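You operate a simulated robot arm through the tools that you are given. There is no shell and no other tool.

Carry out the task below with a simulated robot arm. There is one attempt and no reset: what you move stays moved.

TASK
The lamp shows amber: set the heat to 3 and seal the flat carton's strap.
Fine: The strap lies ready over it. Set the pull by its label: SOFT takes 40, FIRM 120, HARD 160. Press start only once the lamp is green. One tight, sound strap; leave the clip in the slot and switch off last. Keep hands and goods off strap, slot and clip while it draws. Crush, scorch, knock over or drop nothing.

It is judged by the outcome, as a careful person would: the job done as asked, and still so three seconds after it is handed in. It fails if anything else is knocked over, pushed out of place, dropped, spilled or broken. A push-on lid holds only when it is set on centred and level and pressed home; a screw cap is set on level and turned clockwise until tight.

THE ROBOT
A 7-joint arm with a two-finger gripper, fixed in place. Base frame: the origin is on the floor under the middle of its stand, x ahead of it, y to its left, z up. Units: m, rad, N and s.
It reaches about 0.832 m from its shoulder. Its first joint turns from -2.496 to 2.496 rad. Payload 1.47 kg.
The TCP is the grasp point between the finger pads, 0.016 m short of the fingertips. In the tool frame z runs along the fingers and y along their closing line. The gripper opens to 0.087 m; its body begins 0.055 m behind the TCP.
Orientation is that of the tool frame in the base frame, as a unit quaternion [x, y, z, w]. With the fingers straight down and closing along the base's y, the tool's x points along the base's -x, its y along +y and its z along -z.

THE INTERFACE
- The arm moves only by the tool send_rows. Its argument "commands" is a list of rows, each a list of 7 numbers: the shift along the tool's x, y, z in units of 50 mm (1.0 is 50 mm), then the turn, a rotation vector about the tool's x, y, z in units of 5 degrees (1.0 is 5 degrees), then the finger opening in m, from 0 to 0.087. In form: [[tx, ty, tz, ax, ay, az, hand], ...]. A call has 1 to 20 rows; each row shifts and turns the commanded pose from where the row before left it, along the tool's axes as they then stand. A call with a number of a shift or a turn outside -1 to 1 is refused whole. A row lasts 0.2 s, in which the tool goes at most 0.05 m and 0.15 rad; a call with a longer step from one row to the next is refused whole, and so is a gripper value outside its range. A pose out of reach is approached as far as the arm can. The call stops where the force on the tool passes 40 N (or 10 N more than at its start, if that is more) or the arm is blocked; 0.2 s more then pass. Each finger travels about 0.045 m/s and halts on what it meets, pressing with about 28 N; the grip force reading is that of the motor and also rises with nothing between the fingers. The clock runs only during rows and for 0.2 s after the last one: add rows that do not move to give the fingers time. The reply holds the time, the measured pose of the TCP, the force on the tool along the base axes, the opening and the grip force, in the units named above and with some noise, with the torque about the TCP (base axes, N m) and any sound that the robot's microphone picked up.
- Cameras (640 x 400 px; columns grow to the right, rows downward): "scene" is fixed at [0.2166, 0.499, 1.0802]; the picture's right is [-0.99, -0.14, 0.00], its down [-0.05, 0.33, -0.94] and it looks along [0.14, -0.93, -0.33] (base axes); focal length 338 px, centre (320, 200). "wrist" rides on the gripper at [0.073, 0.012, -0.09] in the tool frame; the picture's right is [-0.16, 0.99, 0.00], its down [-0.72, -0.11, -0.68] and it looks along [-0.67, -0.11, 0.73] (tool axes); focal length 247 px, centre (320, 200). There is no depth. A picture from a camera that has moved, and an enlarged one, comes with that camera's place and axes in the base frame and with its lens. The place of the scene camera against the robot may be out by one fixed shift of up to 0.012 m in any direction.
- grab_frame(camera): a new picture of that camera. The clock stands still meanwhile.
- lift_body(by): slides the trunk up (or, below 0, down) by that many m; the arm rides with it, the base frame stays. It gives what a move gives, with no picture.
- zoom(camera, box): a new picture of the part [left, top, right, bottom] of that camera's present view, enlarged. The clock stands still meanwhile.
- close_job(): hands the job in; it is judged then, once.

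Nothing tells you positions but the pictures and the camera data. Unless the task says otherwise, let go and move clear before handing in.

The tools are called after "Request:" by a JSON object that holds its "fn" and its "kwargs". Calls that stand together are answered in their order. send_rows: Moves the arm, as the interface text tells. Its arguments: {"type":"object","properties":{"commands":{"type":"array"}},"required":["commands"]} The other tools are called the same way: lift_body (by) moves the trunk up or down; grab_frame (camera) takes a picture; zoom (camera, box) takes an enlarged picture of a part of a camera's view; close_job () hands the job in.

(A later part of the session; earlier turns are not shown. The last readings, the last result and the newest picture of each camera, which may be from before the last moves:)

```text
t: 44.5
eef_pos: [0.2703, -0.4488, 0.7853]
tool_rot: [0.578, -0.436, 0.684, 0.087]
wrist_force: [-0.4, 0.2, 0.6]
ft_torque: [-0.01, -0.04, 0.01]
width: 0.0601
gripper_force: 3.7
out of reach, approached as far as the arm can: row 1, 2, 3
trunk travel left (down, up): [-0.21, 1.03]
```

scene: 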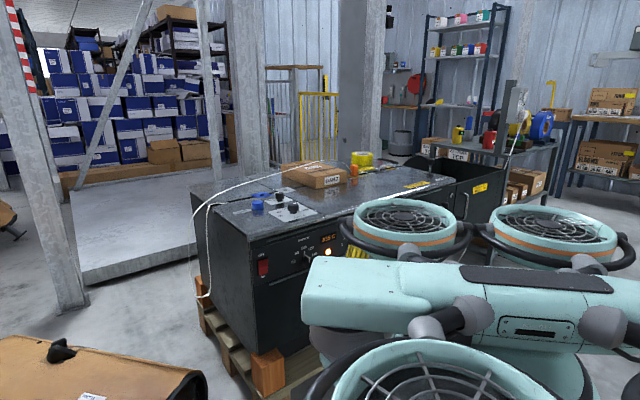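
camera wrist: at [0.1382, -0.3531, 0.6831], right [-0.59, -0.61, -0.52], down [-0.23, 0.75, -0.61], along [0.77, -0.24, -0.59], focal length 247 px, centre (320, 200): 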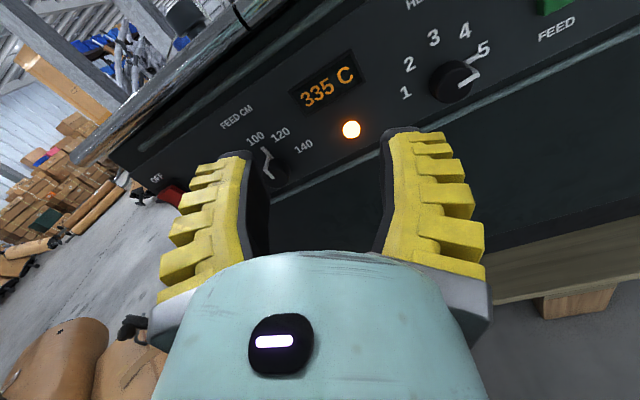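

Still stalled downward. I'll look at how the arm is actually folded before probing more.

Request:
{"fn": "grab_frame", "kwargs": {"camera": "scene"}}

Request:
{"fn": "zoom", "kwargs": {"camera": "scene", "box": [280, 60, 640, 285]}}

```text
taken
```

scene: 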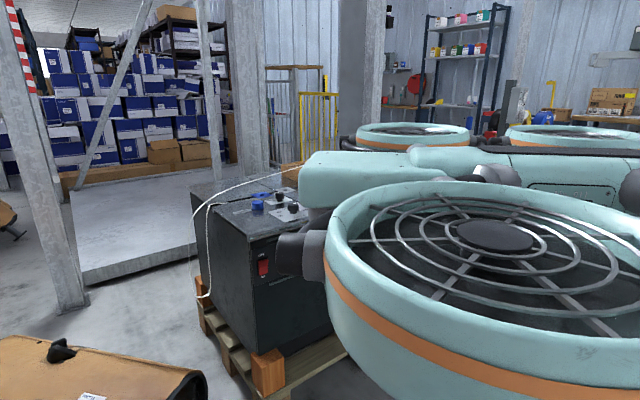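

```text
1.78 times, centred on (460, 172) of scene
camera zoom: at [0.2166, 0.499, 1.0802], right [-0.99, -0.14, 0.0], down [-0.05, 0.33, -0.94], along [0.14, -0.93, -0.33], focal length 601 px, centre (71, 249)
```

zoom: 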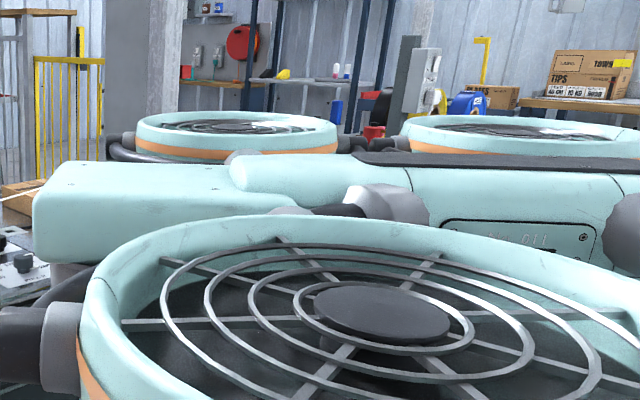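

I now realise the arm hangs under the body's nose (near x 0.24, y 0), so lowering the trunk that far folded the arm upwards. I'll raise the trunk again and let the arm hang and unfold outward.

Request:
{"fn": "lift_body", "kwargs": {"by": 0.2}}

Request:
{"fn": "send_rows", "kwargs": {"commands": [[0, 0, 0.6, 0, 0, 0, 0.055], [0, 0, 0.6, 0, 0, 0, 0.055], [0, 0, 0.6, 0, 0, 0, 0.055]]}}

Request:
{"fn": "grab_frame", "kwargs": {"camera": "scene"}}

```text
t: 46.7
eef_pos: [0.2695, -0.448, 0.984]
tool_rot: [0.578, -0.436, 0.684, 0.086]
wrist_force: [0.4, -0.3, -0.5]
ft_torque: [-0.04, 0.01, 0.0]
width: 0.0599
gripper_force: 3.6
trunk travel left (down, up): [-0.41, 0.83]
```

```text
t: 47.5
eef_pos: [0.3192, -0.4994, 1.0069]
tool_rot: [0.577, -0.437, 0.684, 0.088]
wrist_force: [0.4, 0.2, -0.1]
ft_torque: [-0.02, -0.01, 0.05]
width: 0.0599
gripper_force: 3.4
out of reach, approached as far as the arm can: row 1, 2, 3
trunk travel left (down, up): [-0.41, 0.83]
```

```text
taken
```

scene: 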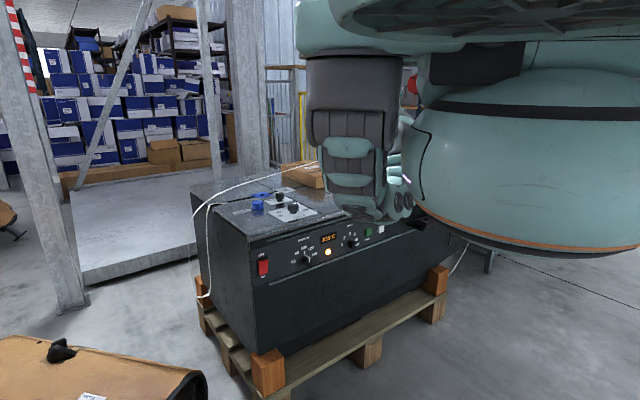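

I'm well above everything now. I'll undo the roll that caused trouble in small batches, then tilt the tool back down so the arm hangs in a natural posture.

Request:
{"fn": "send_rows", "kwargs": {"commands": [[0, 0, 0, 0, 0, 1, 0.02], [0, 0, 0, 0, 0, 1, 0.02], [0, 0, 0, 0, 0, 1, 0.02], [0, 0, 0, 0, 0, 1, 0.02]]}}

Request:
{"fn": "send_rows", "kwargs": {"commands": [[0, 0, 0, 0, 0, 1, 0.02], [0, 0, 0, 0, 0, 1, 0.02], [0, 0, 0, 0, 0, 1, 0.02], [0, 0, 0, 0, 0, 1, 0.02]]}}

```text
t: 48.5
eef_pos: [0.3183, -0.4969, 1.006]
tool_rot: [0.493, -0.53, 0.689, -0.034]
wrist_force: [0.3, 0.2, 0.3]
ft_torque: [-0.03, 0.0, -0.01]
width: 0.0263
gripper_force: 4.3
trunk travel left (down, up): [-0.41, 0.83]
```

```text
t: 49.5
eef_pos: [0.3183, -0.4969, 1.0048]
tool_rot: [0.392, -0.609, 0.672, -0.153]
wrist_force: [0.6, 0.4, -0.5]
ft_torque: [0.0, -0.03, -0.02]
width: 0.0264
gripper_force: 4.2
trunk travel left (down, up): [-0.41, 0.83]
```

Clean. I'll finish the roll and then tilt downward.

Request:
{"fn": "send_rows", "kwargs": {"commands": [[0, 0, 0, 0, 0, 1, 0.0], [0, 0, 0, 0, 0, 1, 0.0], [0, 0, 0, 0, 0, 1, 0.0], [0, 0, 0, 0, 0, 1, 0.0], [0, 0, 0, -1, 0, 0, 0.0], [0, 0, 0, -1, 0, 0, 0.0], [0, 0, 0, -1, 0, 0, 0.0], [0, 0, 0, -1, 0, 0, 0.0]]}}

Request:
{"fn": "send_rows", "kwargs": {"commands": [[0, 0, 0, -1, 0, 0, 0.0], [0, 0, 0, -1, 0, 0, 0.0], [0, 0, 0, -1, 0, 0, 0.0], [0, 0, 0, -1, 0, 0, 0.0], [0, 0, 0, -1, 0, 0, 0.0]]}}

Request:
{"fn": "grab_frame", "kwargs": {"camera": "scene"}}

```text
t: 51.3
eef_pos: [0.3193, -0.4994, 1.0053]
tool_rot: [-0.325, 0.768, -0.51, 0.214]
wrist_force: [0.0, 0.9, -0.1]
ft_torque: [-0.01, 0.0, 0.0]
width: 0.0
gripper_force: 28.0
trunk travel left (down, up): [-0.41, 0.83]
```

```text
t: 52.7
eef_pos: [0.3069, -0.4982, 0.9445]
tool_rot: [-0.332, 0.865, -0.332, 0.177]
wrist_force: [1.0, -0.3, -0.1]
ft_torque: [-0.04, 0.03, 0.01]
width: 0.0
gripper_force: 28.4
out of reach, approached as far as the arm can: row 5
trunk travel left (down, up): [-0.41, 0.83]
stopped in row 5: the arm was blocked; the commanded pose is now the measured one
```

```text
taken
```

scene: 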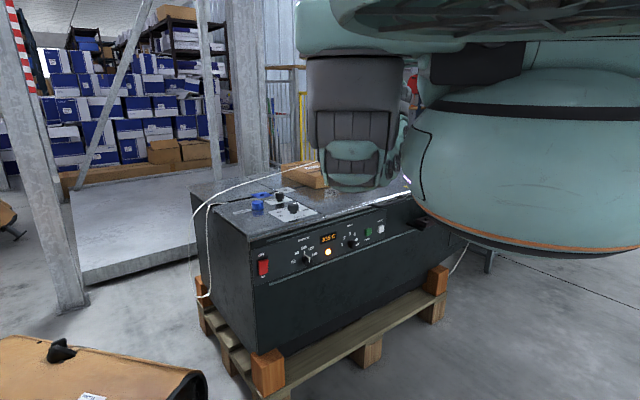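

The wrist needs to come lower relative to its shoulder. I'll try straight down in this 45° tilt; there are over 20 cm of clear air below.

Request:
{"fn": "send_rows", "kwargs": {"commands": [[0.05, 0.415, 0.43, 0, 0, 0, 0.0], [0.05, 0.415, 0.43, 0, 0, 0, 0.0]]}}

Request:
{"fn": "send_rows", "kwargs": {"commands": [[0.05, 0.415, 0.43, 0, 0, 0, 0.0], [0.05, 0.415, 0.43, 0, 0, 0, 0.0]]}}

```text
t: 53.3
eef_pos: [0.3052, -0.499, 0.8872]
tool_rot: [-0.332, 0.864, -0.335, 0.177]
wrist_force: [0.1, 0.1, 0.4]
ft_torque: [0.01, -0.02, 0.04]
width: 0.0
gripper_force: 28.1
trunk travel left (down, up): [-0.41, 0.83]
```

```text
t: 53.9
eef_pos: [0.3069, -0.4986, 0.8249]
tool_rot: [-0.333, 0.864, -0.334, 0.176]
wrist_force: [-0.1, 0.6, 0.9]
ft_torque: [0.01, -0.01, 0.01]
width: 0.0001
gripper_force: 28.2
trunk travel left (down, up): [-0.41, 0.83]
```

That works. I'll raise the trunk a bit and continue down so the arm hangs with more room.

Request:
{"fn": "lift_body", "kwargs": {"by": 0.14}}

Request:
{"fn": "send_rows", "kwargs": {"commands": [[0.05, 0.415, 0.43, 0, 0, 0, 0.0], [0.05, 0.415, 0.43, 0, 0, 0, 0.0], [0.05, 0.415, 0.43, 0, 0, 0, 0.0], [0.05, 0.415, 0.43, 0, 0, 0, 0.0], [0.05, 0.415, 0.43, 0, 0, 0, 0.0]]}}

Request:
{"fn": "grab_frame", "kwargs": {"camera": "scene"}}

```text
t: 55.5
eef_pos: [0.3066, -0.4982, 0.9649]
tool_rot: [-0.332, 0.864, -0.335, 0.178]
wrist_force: [0.5, 0.7, -0.1]
ft_torque: [-0.02, 0.01, 0.0]
width: 0.0004
gripper_force: 28.1
trunk travel left (down, up): [-0.55, 0.69]
```

```text
t: 56.7
eef_pos: [0.3066, -0.4983, 0.815]
tool_rot: [-0.333, 0.864, -0.334, 0.177]
wrist_force: [-0.4, 0.1, -0.5]
ft_torque: [-0.01, 0.03, 0.0]
width: 0.0001
gripper_force: 28.0
trunk travel left (down, up): [-0.55, 0.69]
```

```text
taken
```

scene: 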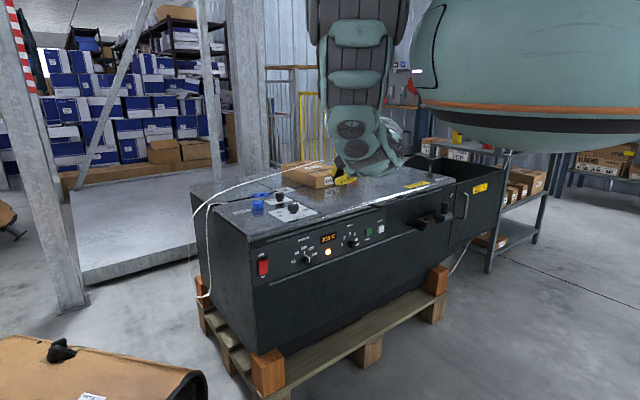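

The arm hangs nicely now. I'll back off from above the table edge so I can come down in front of the panel.

Request:
{"fn": "send_rows", "kwargs": {"commands": [[0.01, 0.431, -0.417, 0, 0, 0, 0.0], [0.01, 0.431, -0.417, 0, 0, 0, 0.0], [0.01, 0.431, -0.417, 0, 0, 0, 0.0], [0.01, 0.431, -0.417, 0, 0, 0, 0.0]]}}

Request:
{"fn": "send_rows", "kwargs": {"commands": [[0.05, 0.415, 0.43, 0, 0, 0, 0.0], [0.05, 0.415, 0.43, 0, 0, 0, 0.0], [0.05, 0.415, 0.43, 0, 0, 0, 0.0], [0.05, 0.415, 0.43, 0, 0, 0, 0.0]]}}

```text
t: 57.7
eef_pos: [0.2232, -0.4138, 0.8138]
tool_rot: [-0.332, 0.864, -0.333, 0.177]
wrist_force: [0.4, -0.8, -0.7]
ft_torque: [-0.01, 0.02, 0.02]
width: 0.0002
gripper_force: 27.8
trunk travel left (down, up): [-0.55, 0.69]
```

```text
t: 58.7
eef_pos: [0.2231, -0.4159, 0.6921]
tool_rot: [-0.333, 0.864, -0.336, 0.176]
wrist_force: [-0.5, 0.0, -0.4]
ft_torque: [-0.01, 0.0, -0.05]
width: 0.0
gripper_force: 27.5
trunk travel left (down, up): [-0.55, 0.69]
```

Free motion again. I'll lower the trunk slightly for reach, then tilt the tool to horizontal in small batches.

Request:
{"fn": "lift_body", "kwargs": {"by": -0.12}}

Request:
{"fn": "send_rows", "kwargs": {"commands": [[0, 0, 0, 1, 0, 0, 0.0], [0, 0, 0, 1, 0, 0, 0.0], [0, 0, 0, 1, 0, 0, 0.0], [0, 0, 0, 1, 0, 0, 0.0]]}}

Request:
{"fn": "send_rows", "kwargs": {"commands": [[0, 0, 0, 1, 0, 0, 0.0], [0, 0, 0, 1, 0, 0, 0.0], [0, 0, 0, 1, 0, 0, 0.0], [0, 0, 0, 1, 0, 0, 0.0], [0, 0, 0, 1, 0, 0, 0.0]]}}

Request:
{"fn": "grab_frame", "kwargs": {"camera": "wrist"}}

```text
t: 60.2
eef_pos: [0.2232, -0.4136, 0.5734]
tool_rot: [-0.332, 0.864, -0.334, 0.177]
wrist_force: [-0.3, -0.2, 0.6]
ft_torque: [-0.02, 0.01, 0.01]
width: 0.0
gripper_force: 28.1
trunk travel left (down, up): [-0.43, 0.81]
```

```text
t: 61.2
eef_pos: [0.2129, -0.422, 0.6394]
tool_rot: [-0.297, 0.792, -0.48, 0.232]
wrist_force: [-0.3, 0.6, -0.4]
ft_torque: [0.02, 0.01, 0.0]
width: 0.0
gripper_force: 27.9
out of reach, approached as far as the arm can: row 3, 4
trunk travel left (down, up): [-0.43, 0.81]
```

```text
t: 62.4
eef_pos: [0.2117, -0.4022, 0.7453]
tool_rot: [-0.238, 0.67, -0.639, 0.293]
wrist_force: [-0.5, 0.0, -0.1]
ft_torque: [0.0, 0.0, -0.03]
width: 0.0
gripper_force: 27.6
out of reach, approached as far as the arm can: row 1, 2, 3, 4, 5
trunk travel left (down, up): [-0.43, 0.81]
```

```text
taken
camera wrist: at [0.0989, -0.3874, 0.7274], right [0.17, 0.18, -0.97], down [0.04, 0.98, 0.19], along [0.99, -0.07, 0.16], focal length 247 px, centre (320, 200)
```

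wrist: 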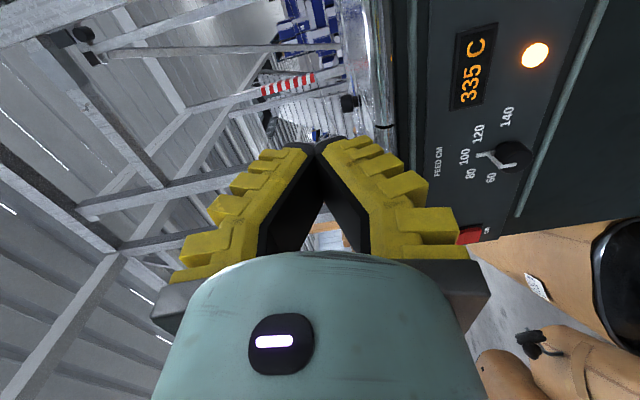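

The tool is horizontal, but the arm insists on z≈0.745. I'll look at the arm's actual shape to understand the limit.

Request:
{"fn": "grab_frame", "kwargs": {"camera": "scene"}}

Request:
{"fn": "zoom", "kwargs": {"camera": "scene", "box": [290, 0, 530, 250]}}

```text
taken
```

scene: 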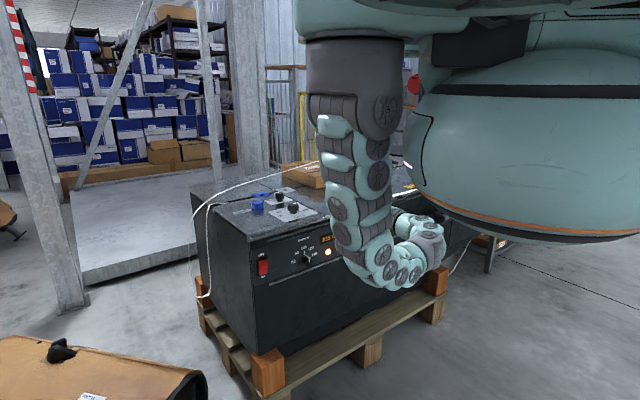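

```text
1.60 times, centred on (410, 125) of scene
camera zoom: at [0.2166, 0.499, 1.0802], right [-0.99, -0.14, 0.0], down [-0.05, 0.33, -0.94], along [0.14, -0.93, -0.33], focal length 540 px, centre (176, 320)
```

zoom: 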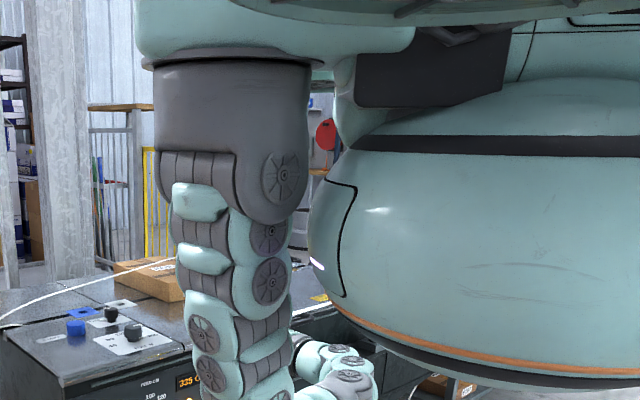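

The arm is hanging and hooking round; its posture is fine if the trunk carries it lower, and the wrist roll seems limited in the other direction. I'll lower the trunk to bring this horizontal tool to knob height, then test the opposite roll in small batches.

Request:
{"fn": "lift_body", "kwargs": {"by": -0.17}}

Request:
{"fn": "send_rows", "kwargs": {"commands": [[0, 0, 0, 0, 0, 1, 0.0], [0, 0, 0, 0, 0, 1, 0.0], [0, 0, 0, 0, 0, 1, 0.0], [0, 0, 0, 0, 0, 1, 0.0]]}}

Request:
{"fn": "send_rows", "kwargs": {"commands": [[0, 0, 0, 0, 0, 1, 0.0], [0, 0, 0, 0, 0, 1, 0.0], [0, 0, 0, 0, 0, 1, 0.0], [0, 0, 0, 0, 0, 1, 0.0]]}}

```text
t: 64.4
eef_pos: [0.2131, -0.4024, 0.5755]
tool_rot: [-0.239, 0.671, -0.639, 0.29]
wrist_force: [-0.3, -0.5, -0.5]
ft_torque: [0.02, -0.02, 0.05]
width: 0.0001
gripper_force: 27.0
trunk travel left (down, up): [-0.26, 0.98]
```

```text
t: 65.4
eef_pos: [0.2123, -0.4019, 0.5751]
tool_rot: [-0.119, 0.701, -0.58, 0.398]
wrist_force: [-0.5, -1.1, -0.1]
ft_torque: [-0.01, 0.0, 0.0]
width: 0.0002
gripper_force: 27.6
trunk travel left (down, up): [-0.26, 0.98]
```

```text
t: 66.4
eef_pos: [0.2108, -0.4037, 0.5751]
tool_rot: [0.005, 0.712, -0.501, 0.492]
wrist_force: [-0.2, -0.4, -0.1]
ft_torque: [0.03, -0.01, 0.01]
width: 0.0001
gripper_force: 28.0
trunk travel left (down, up): [-0.26, 0.98]
```

Rolling this way is free. I'll continue to find how far it goes.

Request:
{"fn": "send_rows", "kwargs": {"commands": [[0, 0, 0, 0, 0, 1, 0.0], [0, 0, 0, 0, 0, 1, 0.0], [0, 0, 0, 0, 0, 1, 0.0], [0, 0, 0, 0, 0, 1, 0.0]]}}

Request:
{"fn": "send_rows", "kwargs": {"commands": [[0, 0, 0, 0, 0, 1, 0.0], [0, 0, 0, 0, 0, 1, 0.0], [0, 0, 0, 0, 0, 1, 0.0], [0, 0, 0, 0, 0, 1, 0.0]]}}

Request:
{"fn": "send_rows", "kwargs": {"commands": [[0, 0, 0, 0, 0, 1, 0.0], [0, 0, 0, 0, 0, 1, 0.0], [0, 0, 0, 0, 0, 1, 0.0], [0, 0, 0, 0, 0, 1, 0.0]]}}

Request:
{"fn": "send_rows", "kwargs": {"commands": [[0, 0, 0, 0, 0, 1, 0.0], [0, 0, 0, 0, 0, 1, 0.0], [0, 0, 0, 0, 0, 1, 0.0], [0, 0, 0, 0, 0, 1, 0.0]]}}

```text
t: 67.4
eef_pos: [0.2111, -0.403, 0.5753]
tool_rot: [0.129, 0.7, -0.408, 0.571]
wrist_force: [0.3, -0.9, 0.1]
ft_torque: [-0.03, -0.01, -0.02]
width: 0.0
gripper_force: 28.0
trunk travel left (down, up): [-0.26, 0.98]
```

```text
t: 68.4
eef_pos: [0.2124, -0.402, 0.5747]
tool_rot: [0.248, 0.667, -0.303, 0.634]
wrist_force: [0.4, -0.4, -0.1]
ft_torque: [-0.02, -0.02, -0.03]
width: 0.0
gripper_force: 27.6
trunk travel left (down, up): [-0.26, 0.98]
```

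```text
t: 69.4
eef_pos: [0.2119, -0.4032, 0.5761]
tool_rot: [0.361, 0.614, -0.188, 0.677]
wrist_force: [0.1, -0.4, 0.5]
ft_torque: [-0.01, -0.01, 0.0]
width: 0.0
gripper_force: 28.1
trunk travel left (down, up): [-0.26, 0.98]
```

```text
t: 70.4
eef_pos: [0.2124, -0.4032, 0.5753]
tool_rot: [0.461, 0.542, -0.068, 0.699]
wrist_force: [-0.3, -0.2, -0.2]
ft_torque: [-0.01, -0.01, 0.02]
width: 0.0002
gripper_force: 28.2
trunk travel left (down, up): [-0.26, 0.98]
```

The roll range this way is ample. I'll roll a bit further so I can grip clear of the pointer, open the fingers, and look at the knob.

Request:
{"fn": "send_rows", "kwargs": {"commands": [[0, 0, 0, 0, 0, 1, 0.05], [0, 0, 0, 0, 0, 1, 0.05], [0, 0, 0, 0, 0, 1, 0.05], [0, 0, 0, 0, 0, 1, 0.05], [0, 0, 0, 0, 0, 1, 0.05]]}}

Request:
{"fn": "grab_frame", "kwargs": {"camera": "wrist"}}

```text
t: 71.6
eef_pos: [0.2115, -0.4035, 0.5749]
tool_rot: [0.568, 0.429, 0.086, 0.697]
wrist_force: [-0.5, 0.3, -0.5]
ft_torque: [0.0, 0.01, 0.03]
width: 0.0553
gripper_force: 3.8
trunk travel left (down, up): [-0.26, 0.98]
```

```text
taken
camera wrist: at [0.1986, -0.2906, 0.5489], right [0.27, 0.24, 0.93], down [-0.96, 0.01, 0.27], along [0.06, -0.97, 0.23], focal length 247 px, centre (320, 200)
```

wrist: 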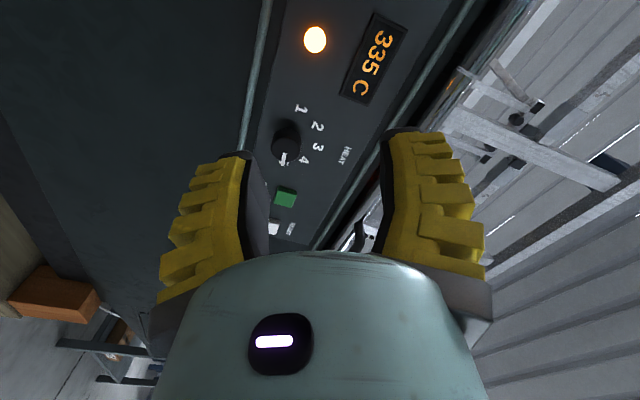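

I'll zoom on the HEAT knob from this side to refine its centre.

Request:
{"fn": "zoom", "kwargs": {"camera": "wrist", "box": [248, 90, 376, 170]}}

```text
5.00 times, centred on (312, 130) of wrist
camera zoom: at [0.1986, -0.2906, 0.5489], right [0.27, 0.24, 0.93], down [-0.96, 0.01, 0.27], along [0.06, -0.97, 0.23], focal length 1235 px, centre (360, 550)
```

zoom: 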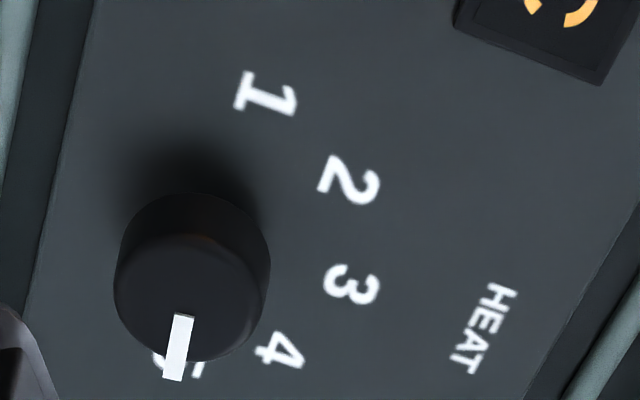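

The knob axis is at (r 0.2055, z 0.562), i.e. TCP target about (0.256,-0.546,0.562). I'll line up laterally, then move to a standoff of about 6 cm.

Request:
{"fn": "send_rows", "kwargs": {"commands": [[-0.54, -0.461, 0.013, 0, 0, 0, 0.05], [-0.54, -0.461, 0.013, 0, 0, 0, 0.05]]}}

Request:
{"fn": "send_rows", "kwargs": {"commands": [[0.005, 0.013, 0.6, 0, 0, 0, 0.05], [0.005, 0.013, 0.6, 0, 0, 0, 0.05]]}}

Request:
{"fn": "grab_frame", "kwargs": {"camera": "wrist"}}

```text
t: 72.2
eef_pos: [0.1623, -0.4548, 0.5651]
tool_rot: [0.567, 0.429, 0.084, 0.698]
wrist_force: [-0.1, 0.1, 0.0]
ft_torque: [0.01, 0.01, -0.01]
width: 0.0554
gripper_force: 3.5
trunk travel left (down, up): [-0.26, 0.98]
```

```text
t: 72.8
eef_pos: [0.2048, -0.4979, 0.5637]
tool_rot: [0.567, 0.43, 0.084, 0.698]
wrist_force: [1.1, -0.4, -1.0]
ft_torque: [-0.02, 0.02, -0.01]
width: 0.0552
gripper_force: 4.3
trunk travel left (down, up): [-0.26, 0.98]
```

```text
taken
camera wrist: at [0.1923, -0.3849, 0.5373], right [0.27, 0.24, 0.93], down [-0.96, 0.01, 0.27], along [0.06, -0.97, 0.24], focal length 247 px, centre (320, 200)
```

wrist: 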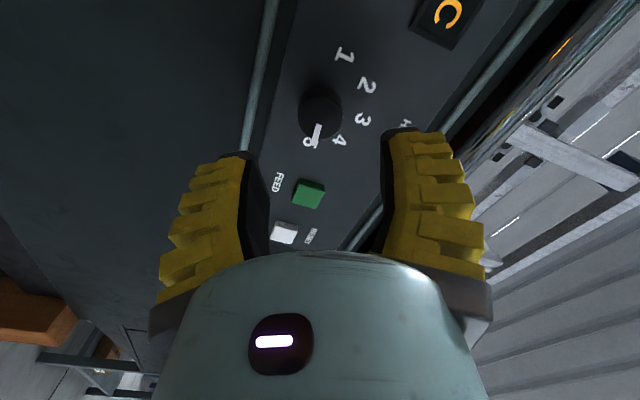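

Well aligned. I'll move straight in so the pads straddle the knob, with tips stopping a few millimetres before the panel.

Request:
{"fn": "send_rows", "kwargs": {"commands": [[0.02, 0.005, 0.44, 0, 0, 0, 0.05], [0.02, 0.005, 0.44, 0, 0, 0, 0.05], [0.02, 0.005, 0.44, 0, 0, 0, 0.05]]}}

Request:
{"fn": "grab_frame", "kwargs": {"camera": "wrist"}}

```text
t: 73.6
eef_pos: [0.2529, -0.5424, 0.5612]
tool_rot: [0.568, 0.43, 0.085, 0.697]
wrist_force: [0.3, -0.1, -0.3]
ft_torque: [0.04, -0.01, -0.01]
width: 0.0553
gripper_force: 4.1
trunk travel left (down, up): [-0.26, 0.98]
```

```text
taken
camera wrist: at [0.2403, -0.429, 0.5346], right [0.27, 0.24, 0.93], down [-0.96, 0.01, 0.27], along [0.05, -0.97, 0.23], focal length 247 px, centre (320, 200)
```

wrist: 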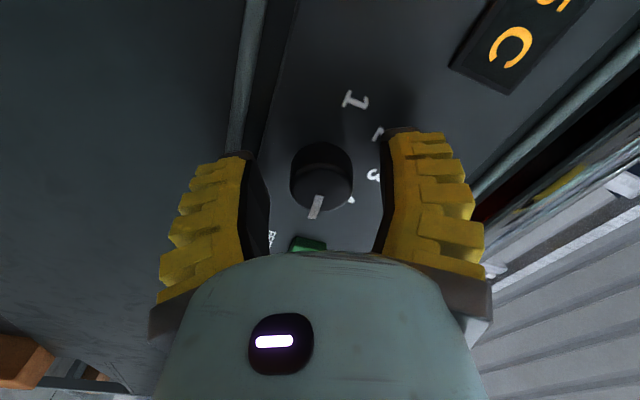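

The knob sits centred between the pads. I'll close the grip.

Request:
{"fn": "send_rows", "kwargs": {"commands": [[0, 0, 0, 0, 0, 0, 0.02], [0, 0, 0, 0, 0, 0, 0.02], [0, 0, 0, 0, 0, 0, 0.02], [0, 0, 0, 0, 0, 0, 0.02]]}}

Request:
{"fn": "grab_frame", "kwargs": {"camera": "wrist"}}

```text
t: 74.6
eef_pos: [0.252, -0.5402, 0.5618]
tool_rot: [0.568, 0.429, 0.084, 0.697]
wrist_force: [-1.9, 4.1, 5.6]
ft_torque: [-0.35, -0.23, -0.53]
width: 0.0247
gripper_force: 29.6
trunk travel left (down, up): [-0.26, 0.98]
```

```text
taken
camera wrist: at [0.2392, -0.4273, 0.5348], right [0.27, 0.24, 0.93], down [-0.96, 0.01, 0.27], along [0.05, -0.97, 0.24], focal length 247 px, centre (320, 200)
```

wrist: 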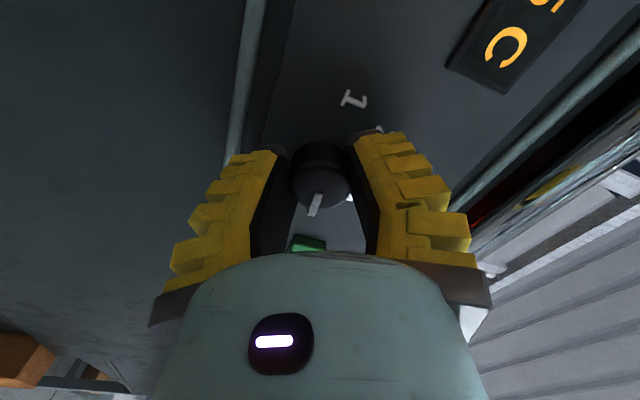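

Gripped on the knob (0.025 m). I'll turn counter-clockwise 20° and check that the pointer follows.

Request:
{"fn": "send_rows", "kwargs": {"commands": [[0, 0, 0, 0, 0, -1, 0.02], [0, 0, 0, 0, 0, -1, 0.02], [0, 0, 0, 0, 0, -1, 0.02], [0, 0, 0, 0, 0, -1, 0.02]]}}

Request:
{"fn": "grab_frame", "kwargs": {"camera": "wrist"}}

```text
t: 75.6
eef_pos: [0.2533, -0.5404, 0.561]
tool_rot: [0.484, 0.522, -0.039, 0.702]
wrist_force: [-4.4, 5.7, 10.3]
ft_torque: [-0.44, -0.44, -0.33]
width: 0.0249
gripper_force: 30.0
trunk travel left (down, up): [-0.26, 0.98]
```

```text
taken
camera wrist: at [0.2293, -0.4369, 0.5124], right [0.48, 0.45, 0.75], down [-0.87, 0.1, 0.49], along [0.15, -0.89, 0.44], focal length 247 px, centre (320, 200)
```

wrist: 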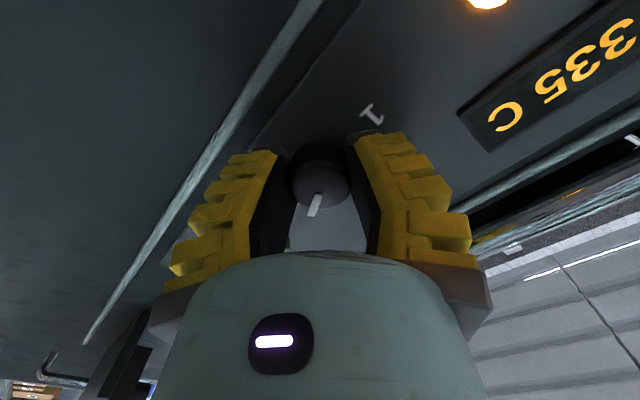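

The pointer is turning with the hand. I'll continue in batches.

Request:
{"fn": "send_rows", "kwargs": {"commands": [[0, 0, 0, 0, 0, -1, 0.02], [0, 0, 0, 0, 0, -1, 0.02], [0, 0, 0, 0, 0, -1, 0.02], [0, 0, 0, 0, 0, -1, 0.02], [0, 0, 0, 0, 0, -1, 0.02], [0, 0, 0, 0, 0, -1, 0.02], [0, 0, 0, 0, 0, -1, 0.02]]}}

Request:
{"fn": "grab_frame", "kwargs": {"camera": "wrist"}}

```text
t: 77.2
eef_pos: [0.2514, -0.5412, 0.5605]
tool_rot: [0.305, 0.643, -0.248, 0.657]
wrist_force: [-4.7, 1.4, 7.4]
ft_torque: [-0.53, -0.51, -0.02]
width: 0.025
gripper_force: 29.8
trunk travel left (down, up): [-0.26, 0.98]
```

```text
taken
camera wrist: at [0.2011, -0.4636, 0.4891], right [0.7, 0.67, 0.24], down [-0.59, 0.36, 0.72], along [0.4, -0.65, 0.65], focal length 247 px, centre (320, 200)
```

wrist: 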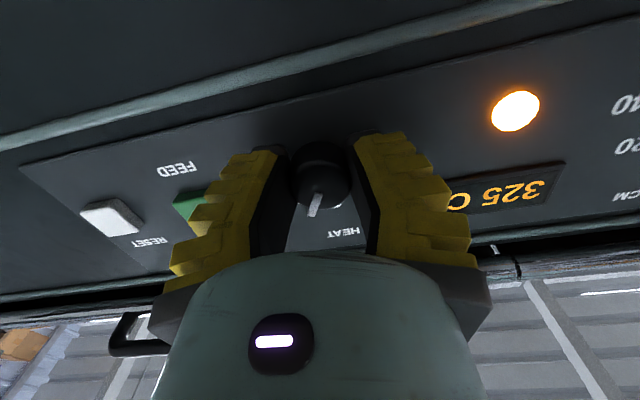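

Temperature is already falling (325 C). I'll turn the remaining 35°.

Request:
{"fn": "send_rows", "kwargs": {"commands": [[0, 0, 0, 0, 0, -1, 0.02], [0, 0, 0, 0, 0, -1, 0.02], [0, 0, 0, 0, 0, -1, 0.02], [0, 0, 0, 0, 0, -1, 0.02], [0, 0, 0, 0, 0, -1, 0.02], [0, 0, 0, 0, 0, -1, 0.02], [0, 0, 0, 0, 0, -1, 0.02]]}}

Request:
{"fn": "zoom", "kwargs": {"camera": "wrist", "box": [240, 100, 400, 250]}}

Request:
{"fn": "grab_frame", "kwargs": {"camera": "wrist"}}

```text
t: 78.8
eef_pos: [0.251, -0.5413, 0.5595]
tool_rot: [0.097, 0.705, -0.434, 0.552]
wrist_force: [-5.7, 1.0, 5.5]
ft_torque: [-0.4, -0.41, 0.22]
width: 0.0241
gripper_force: 30.4
trunk travel left (down, up): [-0.26, 0.98]
```

```text
2.67 times, centred on (320, 175) of wrist
camera zoom: at [0.1685, -0.4948, 0.4924], right [0.67, 0.65, -0.36], down [-0.28, 0.67, 0.69], along [0.69, -0.36, 0.62], focal length 659 px, centre (320, 267)
```

zoom: 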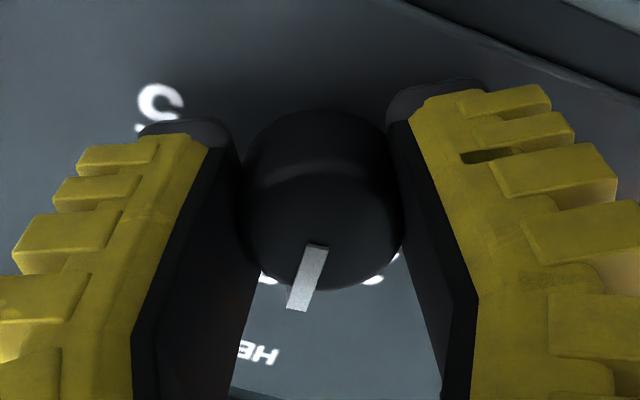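

```text
taken
camera wrist: at [0.1685, -0.4948, 0.4924], right [0.67, 0.65, -0.36], down [-0.28, 0.67, 0.69], along [0.69, -0.36, 0.62], focal length 247 px, centre (320, 200)
```

wrist: 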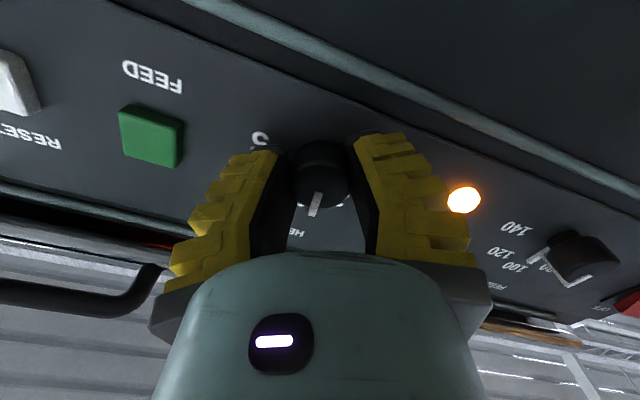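

The pointer moved with the hand, but by my projection it sits about 7° past straight-up (5 and 1 are slightly above horizontal, so spacing is ~42°). I'll turn back 7° and recheck.

Request:
{"fn": "send_rows", "kwargs": {"commands": [[0, 0, 0, 0, 0, 0.75, 0.02], [0, 0, 0, 0, 0, 0.7, 0.02], [0, 0, 0, 0, 0, 0, 0.02]]}}

Request:
{"fn": "zoom", "kwargs": {"camera": "wrist", "box": [240, 100, 400, 250]}}

```text
t: 79.6
eef_pos: [0.2506, -0.5408, 0.5602]
tool_rot: [0.143, 0.697, -0.397, 0.579]
wrist_force: [-6.4, 0.4, 4.8]
ft_torque: [-0.37, -0.38, 0.21]
width: 0.0236
gripper_force: 29.7
trunk travel left (down, up): [-0.26, 0.98]
```

```text
2.67 times, centred on (320, 175) of wrist
camera zoom: at [0.175, -0.4883, 0.4895], right [0.7, 0.68, -0.24], down [-0.34, 0.6, 0.72], along [0.63, -0.42, 0.65], focal length 659 px, centre (320, 267)
```

zoom: 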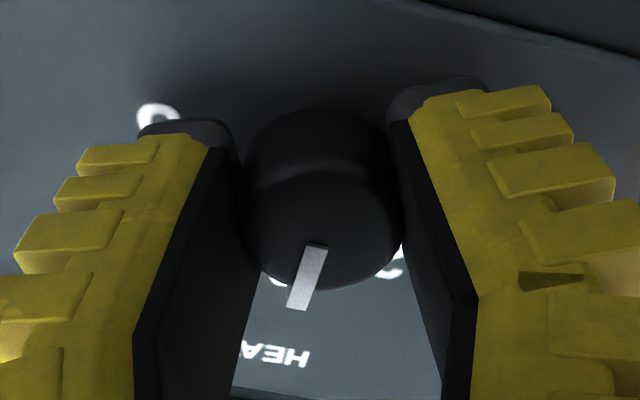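

The pointer now seems to cover the 3. I'll release, back straight off, and check the dial.

Request:
{"fn": "send_rows", "kwargs": {"commands": [[0, 0, 0, 0, 0, 0, 0.05], [0, 0, 0, 0, 0, 0, 0.05], [0, 0, 0, 0, 0, 0, 0.05], [0, 0, -0.4, 0, 0, 0, 0.05], [0, 0, -0.6, 0, 0, 0, 0.05], [0, 0, -0.6, 0, 0, 0, 0.05], [0, 0, -0.6, 0, 0, 0, 0.05]]}}

Request:
{"fn": "grab_frame", "kwargs": {"camera": "wrist"}}

Request:
{"fn": "zoom", "kwargs": {"camera": "wrist", "box": [240, 60, 400, 160]}}

```text
t: 81.2
eef_pos: [0.1743, -0.4597, 0.5624]
tool_rot: [0.142, 0.698, -0.396, 0.579]
wrist_force: [-0.2, 0.5, 0.4]
ft_torque: [0.0, -0.01, 0.0]
width: 0.0555
gripper_force: 3.6
trunk travel left (down, up): [-0.26, 0.98]
```

```text
taken
camera wrist: at [0.0982, -0.4074, 0.4907], right [0.69, 0.68, -0.24], down [-0.34, 0.6, 0.72], along [0.63, -0.42, 0.65], focal length 247 px, centre (320, 200)
```

wrist: 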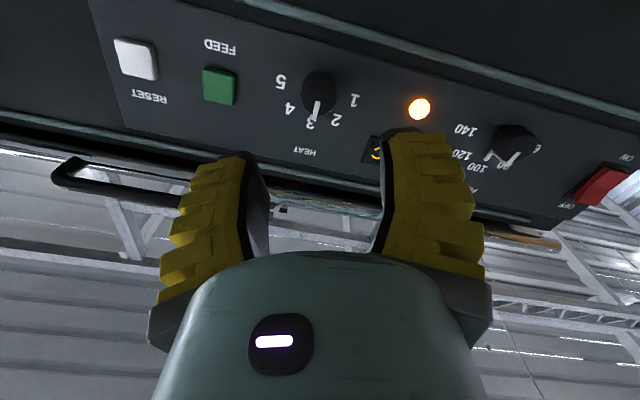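

```text
4.00 times, centred on (320, 110) of wrist
camera zoom: at [0.0982, -0.4074, 0.4907], right [0.69, 0.68, -0.24], down [-0.34, 0.6, 0.72], along [0.63, -0.42, 0.65], focal length 988 px, centre (320, 560)
```

zoom: 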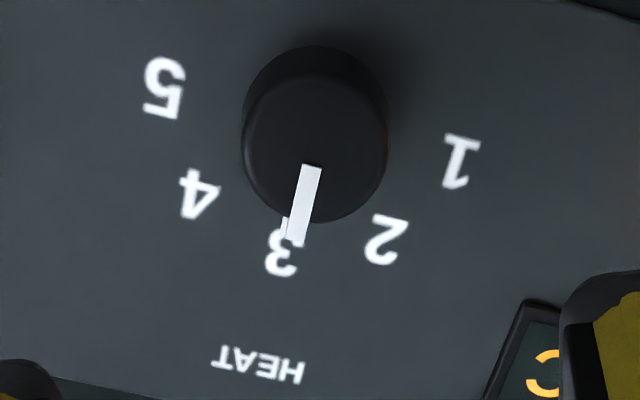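

HEAT now reads 3. While it cools I'll set PULL to 160. I'll raise the trunk, level the roll, and tilt the tool back down.

Request:
{"fn": "lift_body", "kwargs": {"by": 0.2}}

Request:
{"fn": "send_rows", "kwargs": {"commands": [[0, 0, 0, 0, 0, 1, 0.03], [0, 0, 0, 0, 0, 1, 0.03], [0, 0, 0, 0, 0, 1, 0.03], [0, 0, 0, 0, 0, 1, 0.03], [0, 0, 0, 0, 0, 0.6, 0.03]]}}

Request:
{"fn": "send_rows", "kwargs": {"commands": [[0, 0, 0, 0, 1, 0, 0.03], [0, 0, 0, 0, 1, 0, 0.03], [0, 0, 0, 0, 1, 0, 0.03], [0, 0, 0, 0, 1, 0, 0.03]]}}

```text
t: 83.3
eef_pos: [0.1749, -0.4613, 0.7625]
tool_rot: [0.142, 0.698, -0.397, 0.579]
wrist_force: [-0.1, -0.4, -0.2]
ft_torque: [-0.02, 0.0, 0.02]
width: 0.0555
gripper_force: 3.8
trunk travel left (down, up): [-0.46, 0.78]
```

```text
t: 84.5
eef_pos: [0.1747, -0.4617, 0.7628]
tool_rot: [0.278, 0.655, -0.273, 0.648]
wrist_force: [0.0, 0.4, 0.4]
ft_torque: [0.01, -0.02, 0.03]
width: 0.0361
gripper_force: 4.8
trunk travel left (down, up): [-0.46, 0.78]
```

```text
t: 85.5
eef_pos: [0.1743, -0.4612, 0.7623]
tool_rot: [0.322, 0.758, -0.22, 0.522]
wrist_force: [-0.3, 0.1, -0.2]
ft_torque: [0.0, -0.01, -0.03]
width: 0.0363
gripper_force: 4.5
trunk travel left (down, up): [-0.46, 0.78]
```

Going well. I'll continue tilting and raise the trunk a little more.

Request:
{"fn": "send_rows", "kwargs": {"commands": [[0, 0, 0, 0, 1, 0, 0.03], [0, 0, 0, 0, 1, 0, 0.03], [0, 0, 0, 0, 1, 0, 0.03], [0, 0, 0, 0, 1, 0, 0.03], [0, 0, 0, 0, 1, 0, 0.03]]}}

Request:
{"fn": "lift_body", "kwargs": {"by": 0.14}}

Request:
{"fn": "send_rows", "kwargs": {"commands": [[0, 0, 0, 0, 1, 0, 0.03], [0, 0, 0, 0, 1, 0, 0.03], [0, 0, 0, 0, 1, 0, 0.03], [0, 0, 0, 0, 1, 0, 0.03]]}}

Request:
{"fn": "grab_frame", "kwargs": {"camera": "scene"}}

Request:
{"fn": "grab_frame", "kwargs": {"camera": "wrist"}}

```text
t: 86.7
eef_pos: [0.1758, -0.4623, 0.7623]
tool_rot: [0.362, 0.853, -0.145, 0.346]
wrist_force: [-0.7, -1.0, -0.1]
ft_torque: [0.02, -0.01, 0.01]
width: 0.0361
gripper_force: 4.4
trunk travel left (down, up): [-0.46, 0.78]
```

```text
t: 88.4
eef_pos: [0.1754, -0.4613, 0.9029]
tool_rot: [0.363, 0.853, -0.146, 0.347]
wrist_force: [0.6, -0.1, 1.6]
ft_torque: [0.01, 0.0, 0.01]
width: 0.0361
gripper_force: 4.9
trunk travel left (down, up): [-0.6, 0.64]
```

```text
t: 89.4
eef_pos: [0.1748, -0.4604, 0.9026]
tool_rot: [0.382, 0.9, -0.08, 0.193]
wrist_force: [0.4, -0.5, 0.6]
ft_torque: [0.02, 0.0, -0.03]
width: 0.0361
gripper_force: 3.8
trunk travel left (down, up): [-0.6, 0.64]
```

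```text
taken
```

scene: 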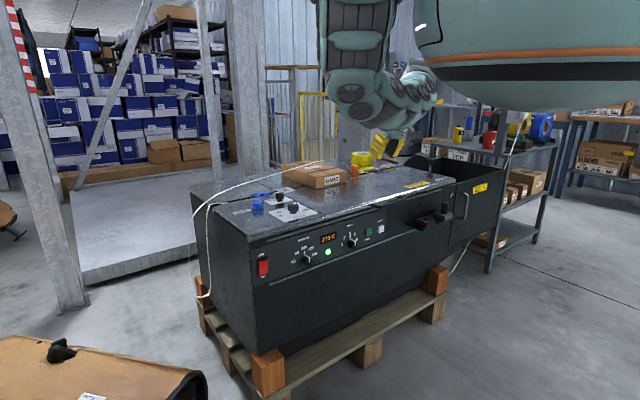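

```text
taken
camera wrist: at [0.1121, -0.3788, 0.9535], right [0.81, 0.58, 0.07], down [0.18, -0.36, 0.92], along [0.56, -0.73, -0.39], focal length 247 px, centre (320, 200)
```

wrist: 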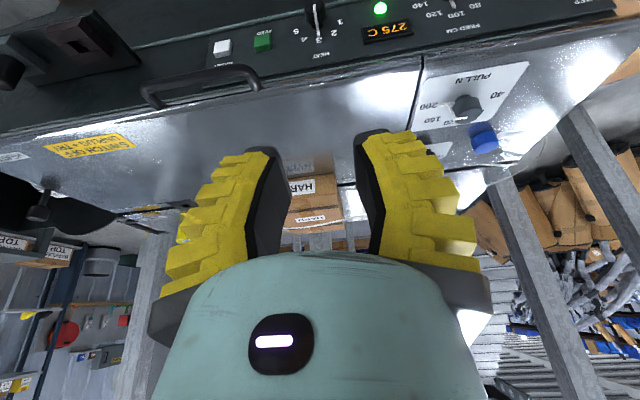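

The lamp is already green at 275 C. Next I set PULL from 200 to 160. I'll move above that knob, then yaw the tool so the pads come in clear of its pointer.

Request:
{"fn": "send_rows", "kwargs": {"commands": [[-0.404, 0.543, 0.433, 0, 0, 0, 0.05], [-0.404, 0.543, 0.433, 0, 0, 0, 0.05], [-0.404, 0.543, 0.433, 0, 0, 0, 0.05], [-0.404, 0.543, 0.433, 0, 0, 0, 0.05]]}}

Request:
{"fn": "send_rows", "kwargs": {"commands": [[-0.404, 0.543, 0.433, 0, 0, 0, 0.05], [-0.404, 0.543, 0.433, 0, 0, 0, 0.05], [-0.404, 0.543, 0.433, 0, 0, 0, 0.05]]}}

Request:
{"fn": "grab_frame", "kwargs": {"camera": "wrist"}}

```text
t: 90.4
eef_pos: [0.3295, -0.4646, 0.8557]
tool_rot: [0.382, 0.9, -0.082, 0.193]
wrist_force: [-0.2, 0.1, 0.0]
ft_torque: [-0.03, 0.03, -0.01]
width: 0.0553
gripper_force: 3.9
trunk travel left (down, up): [-0.6, 0.64]
```

```text
t: 91.2
eef_pos: [0.4443, -0.4658, 0.8232]
tool_rot: [0.383, 0.9, -0.082, 0.193]
wrist_force: [-0.1, 0.1, 0.4]
ft_torque: [-0.04, -0.04, 0.0]
width: 0.0552
gripper_force: 3.9
trunk travel left (down, up): [-0.6, 0.64]
```

```text
taken
camera wrist: at [0.3812, -0.3832, 0.8733], right [0.81, 0.58, 0.07], down [0.18, -0.36, 0.92], along [0.56, -0.73, -0.39], focal length 247 px, centre (320, 200)
```

wrist: 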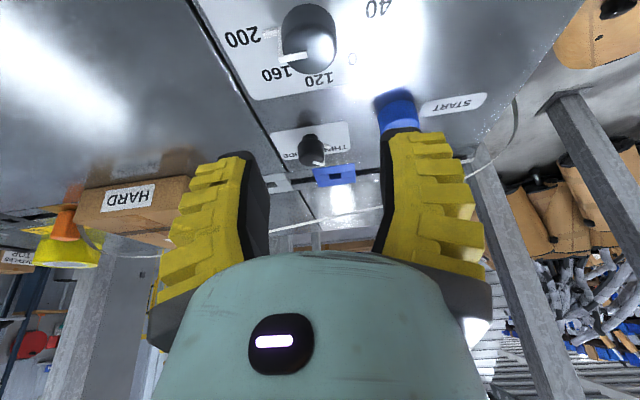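

I'm above the PULL knob area with no stalls. I'll zoom on the knobs and START to pin down positions.

Request:
{"fn": "zoom", "kwargs": {"camera": "wrist", "box": [210, 0, 402, 120]}}

Request:
{"fn": "zoom", "kwargs": {"camera": "wrist", "box": [260, 80, 500, 230]}}

Request:
{"fn": "zoom", "kwargs": {"camera": "wrist", "box": [0, 130, 240, 280]}}

```text
3.33 times, centred on (306, 60) of wrist
camera zoom: at [0.3812, -0.3832, 0.8733], right [0.81, 0.58, 0.07], down [0.18, -0.36, 0.92], along [0.56, -0.73, -0.39], focal length 823 px, centre (367, 667)
```

zoom: 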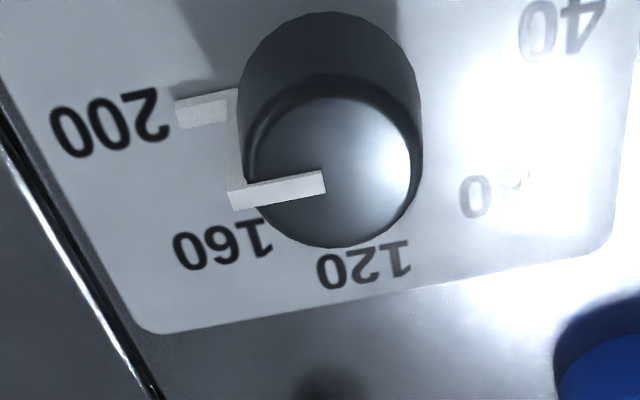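

```text
2.67 times, centred on (380, 155) of wrist
camera zoom: at [0.3812, -0.3832, 0.8733], right [0.81, 0.58, 0.07], down [0.18, -0.36, 0.92], along [0.56, -0.73, -0.39], focal length 659 px, centre (160, 320)
```

zoom: 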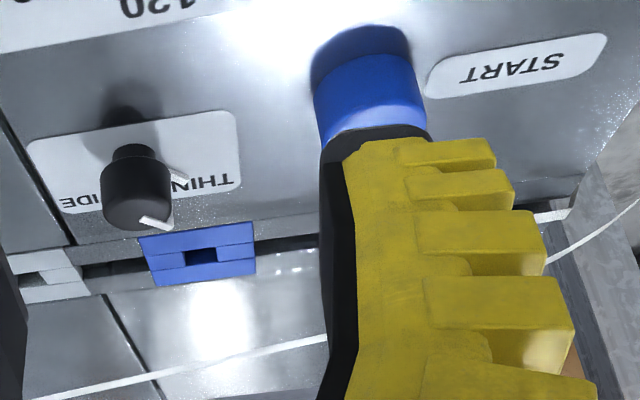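

```text
2.67 times, centred on (120, 205) of wrist
camera zoom: at [0.3812, -0.3832, 0.8733], right [0.81, 0.58, 0.07], down [0.18, -0.36, 0.92], along [0.56, -0.73, -0.39], focal length 659 px, centre (853, 187)
```

zoom: 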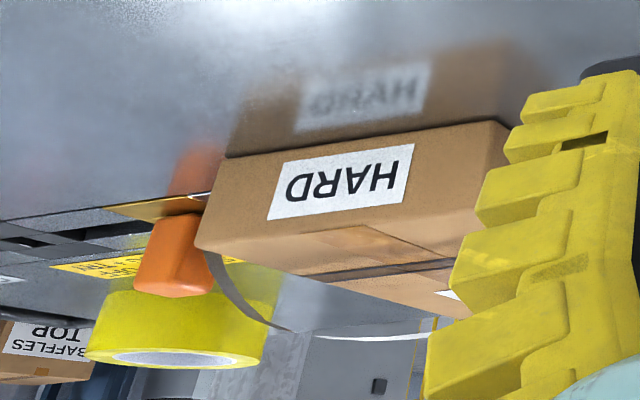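

Geometry is clear now: table top z≈0.687, PULL axis ≈(0.449,-0.4725), labels at 45° steps with 200 on the right. So it needs 45° counter-clockwise seen from above. I'll yaw the tilted tool (about the vertical) so the pads avoid the pointer.

Request:
{"fn": "send_rows", "kwargs": {"commands": [[0, 0, 0, 0.41, 0, 0.913, 0.05], [0, 0, 0, 0.41, 0, 0.913, 0.05], [0, 0, 0, 0.41, 0, 0.913, 0.05], [0, 0, 0, 0.41, 0, 0.913, 0.05]]}}

Request:
{"fn": "send_rows", "kwargs": {"commands": [[0, 0, 0, 0.41, 0, 0.913, 0.05], [0, 0, 0, 0.41, 0, 0.913, 0.05], [0, 0, 0, 0.41, 0, 0.913, 0.05], [0, 0, 0, 0.41, 0, 0.913, 0.05]]}}

Request:
{"fn": "send_rows", "kwargs": {"commands": [[0, 0, 0, 0.41, 0, 0.913, 0.05], [0, 0, 0, 0.41, 0, 0.913, 0.05], [0, 0, 0, 0.41, 0, 0.913, 0.05], [0, 0, 0, 0.41, 0, 0.913, 0.05], [0, 0, 0, 0.33, 0, 0.73, 0.05]]}}

Request:
{"fn": "grab_frame", "kwargs": {"camera": "wrist"}}

```text
t: 92.2
eef_pos: [0.4437, -0.4662, 0.823]
tool_rot: [0.533, 0.82, -0.113, 0.176]
wrist_force: [-0.8, 0.9, 0.5]
ft_torque: [0.02, 0.0, 0.0]
width: 0.0554
gripper_force: 4.1
trunk travel left (down, up): [-0.6, 0.64]
```

```text
t: 93.2
eef_pos: [0.4451, -0.4658, 0.8229]
tool_rot: [0.668, 0.714, -0.143, 0.154]
wrist_force: [0.2, 0.5, 0.4]
ft_torque: [-0.04, 0.0, 0.01]
width: 0.0553
gripper_force: 4.2
trunk travel left (down, up): [-0.6, 0.64]
```

```text
t: 94.4
eef_pos: [0.4467, -0.4653, 0.8226]
tool_rot: [0.802, 0.56, -0.17, 0.12]
wrist_force: [-0.8, -0.4, 0.2]
ft_torque: [0.01, 0.03, 0.01]
width: 0.0552
gripper_force: 3.9
trunk travel left (down, up): [-0.6, 0.64]
```

```text
taken
camera wrist: at [0.4923, -0.3729, 0.8739], right [0.88, -0.47, 0.07], down [-0.24, -0.32, 0.92], along [-0.41, -0.82, -0.4], focal length 247 px, centre (320, 200)
```

wrist: 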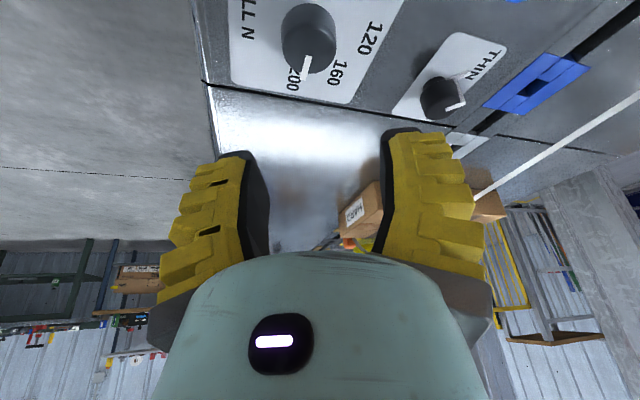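

The yaw came out at heading −110° with no stalls. I'll zoom to refine the knob's position from here.

Request:
{"fn": "zoom", "kwargs": {"camera": "wrist", "box": [230, 0, 390, 100]}}

```text
4.00 times, centred on (310, 50) of wrist
camera zoom: at [0.4923, -0.3729, 0.8739], right [0.88, -0.47, 0.07], down [-0.24, -0.32, 0.92], along [-0.41, -0.82, -0.4], focal length 988 px, centre (360, 800)
```

zoom: 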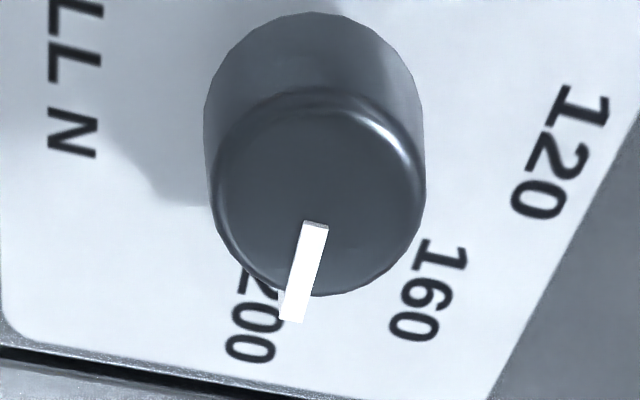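

Cross-checking three views puts the plate at z≈0.70, the knob axis at (0.4447,-0.4668) and its top at 0.726. I'll descend so the pads straddle it, tips a couple of millimetres above the plate.

Request:
{"fn": "send_rows", "kwargs": {"commands": [[0.2, -0.01, 0.48, 0, 0, 0, 0.06], [0.2, -0.01, 0.48, 0, 0, 0, 0.06], [0.2, -0.01, 0.48, 0, 0, 0, 0.06]]}}

Request:
{"fn": "grab_frame", "kwargs": {"camera": "wrist"}}

```text
t: 95.2
eef_pos: [0.4466, -0.461, 0.7529]
tool_rot: [0.802, 0.56, -0.17, 0.121]
wrist_force: [-0.3, 0.3, 0.2]
ft_torque: [0.05, 0.01, -0.01]
width: 0.0647
gripper_force: 3.1
out of reach, approached as far as the arm can: row 3
trunk travel left (down, up): [-0.6, 0.64]
```

```text
taken
camera wrist: at [0.4928, -0.3679, 0.8044], right [0.88, -0.47, 0.07], down [-0.24, -0.32, 0.92], along [-0.41, -0.82, -0.39], focal length 247 px, centre (320, 200)
```

wrist: 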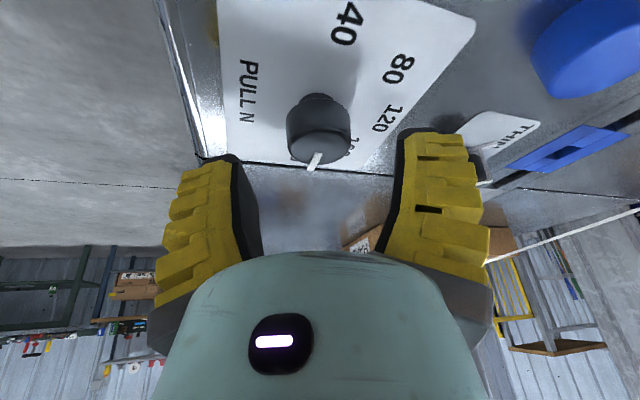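

I've reached the arm's extension limit 3 cm short. I'll go up a little, lower the trunk to gain reach, and then come down again.

Request:
{"fn": "send_rows", "kwargs": {"commands": [[-0.2, 0, -0.48, 0, 0, 0, 0.06], [-0.2, 0, -0.48, 0, 0, 0, 0.06], [-0.2, 0, -0.48, 0, 0, 0, 0.06]]}}

Request:
{"fn": "lift_body", "kwargs": {"by": -0.06}}

Request:
{"fn": "grab_frame", "kwargs": {"camera": "wrist"}}

```text
t: 96.0
eef_pos: [0.4426, -0.4594, 0.833]
tool_rot: [0.801, 0.561, -0.172, 0.121]
wrist_force: [0.2, 0.5, -0.2]
ft_torque: [0.01, 0.04, -0.02]
width: 0.0647
gripper_force: 3.4
trunk travel left (down, up): [-0.6, 0.64]
```

```text
t: 97.0
eef_pos: [0.4435, -0.4597, 0.7737]
tool_rot: [0.801, 0.56, -0.171, 0.121]
wrist_force: [0.9, 0.2, -0.4]
ft_torque: [0.01, 0.0, -0.01]
width: 0.0648
gripper_force: 3.0
trunk travel left (down, up): [-0.54, 0.7]
```

```text
taken
camera wrist: at [0.49, -0.3666, 0.8242], right [0.88, -0.47, 0.07], down [-0.24, -0.32, 0.92], along [-0.41, -0.82, -0.39], focal length 247 px, centre (320, 200)
```

wrist: 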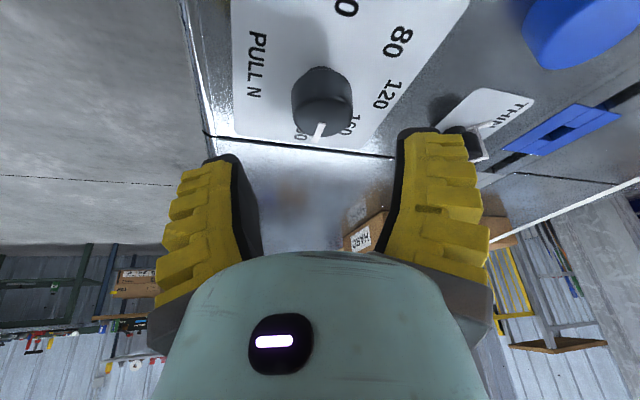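

Before descending I'll verify the knob's centre in this closer view.

Request:
{"fn": "zoom", "kwargs": {"camera": "wrist", "box": [256, 50, 384, 150]}}

```text
4.00 times, centred on (320, 100) of wrist
camera zoom: at [0.49, -0.3666, 0.8242], right [0.88, -0.47, 0.07], down [-0.24, -0.32, 0.92], along [-0.41, -0.82, -0.39], focal length 988 px, centre (320, 600)
```

zoom: 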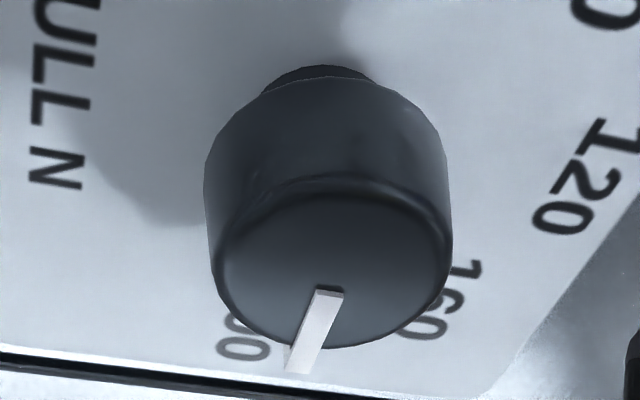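

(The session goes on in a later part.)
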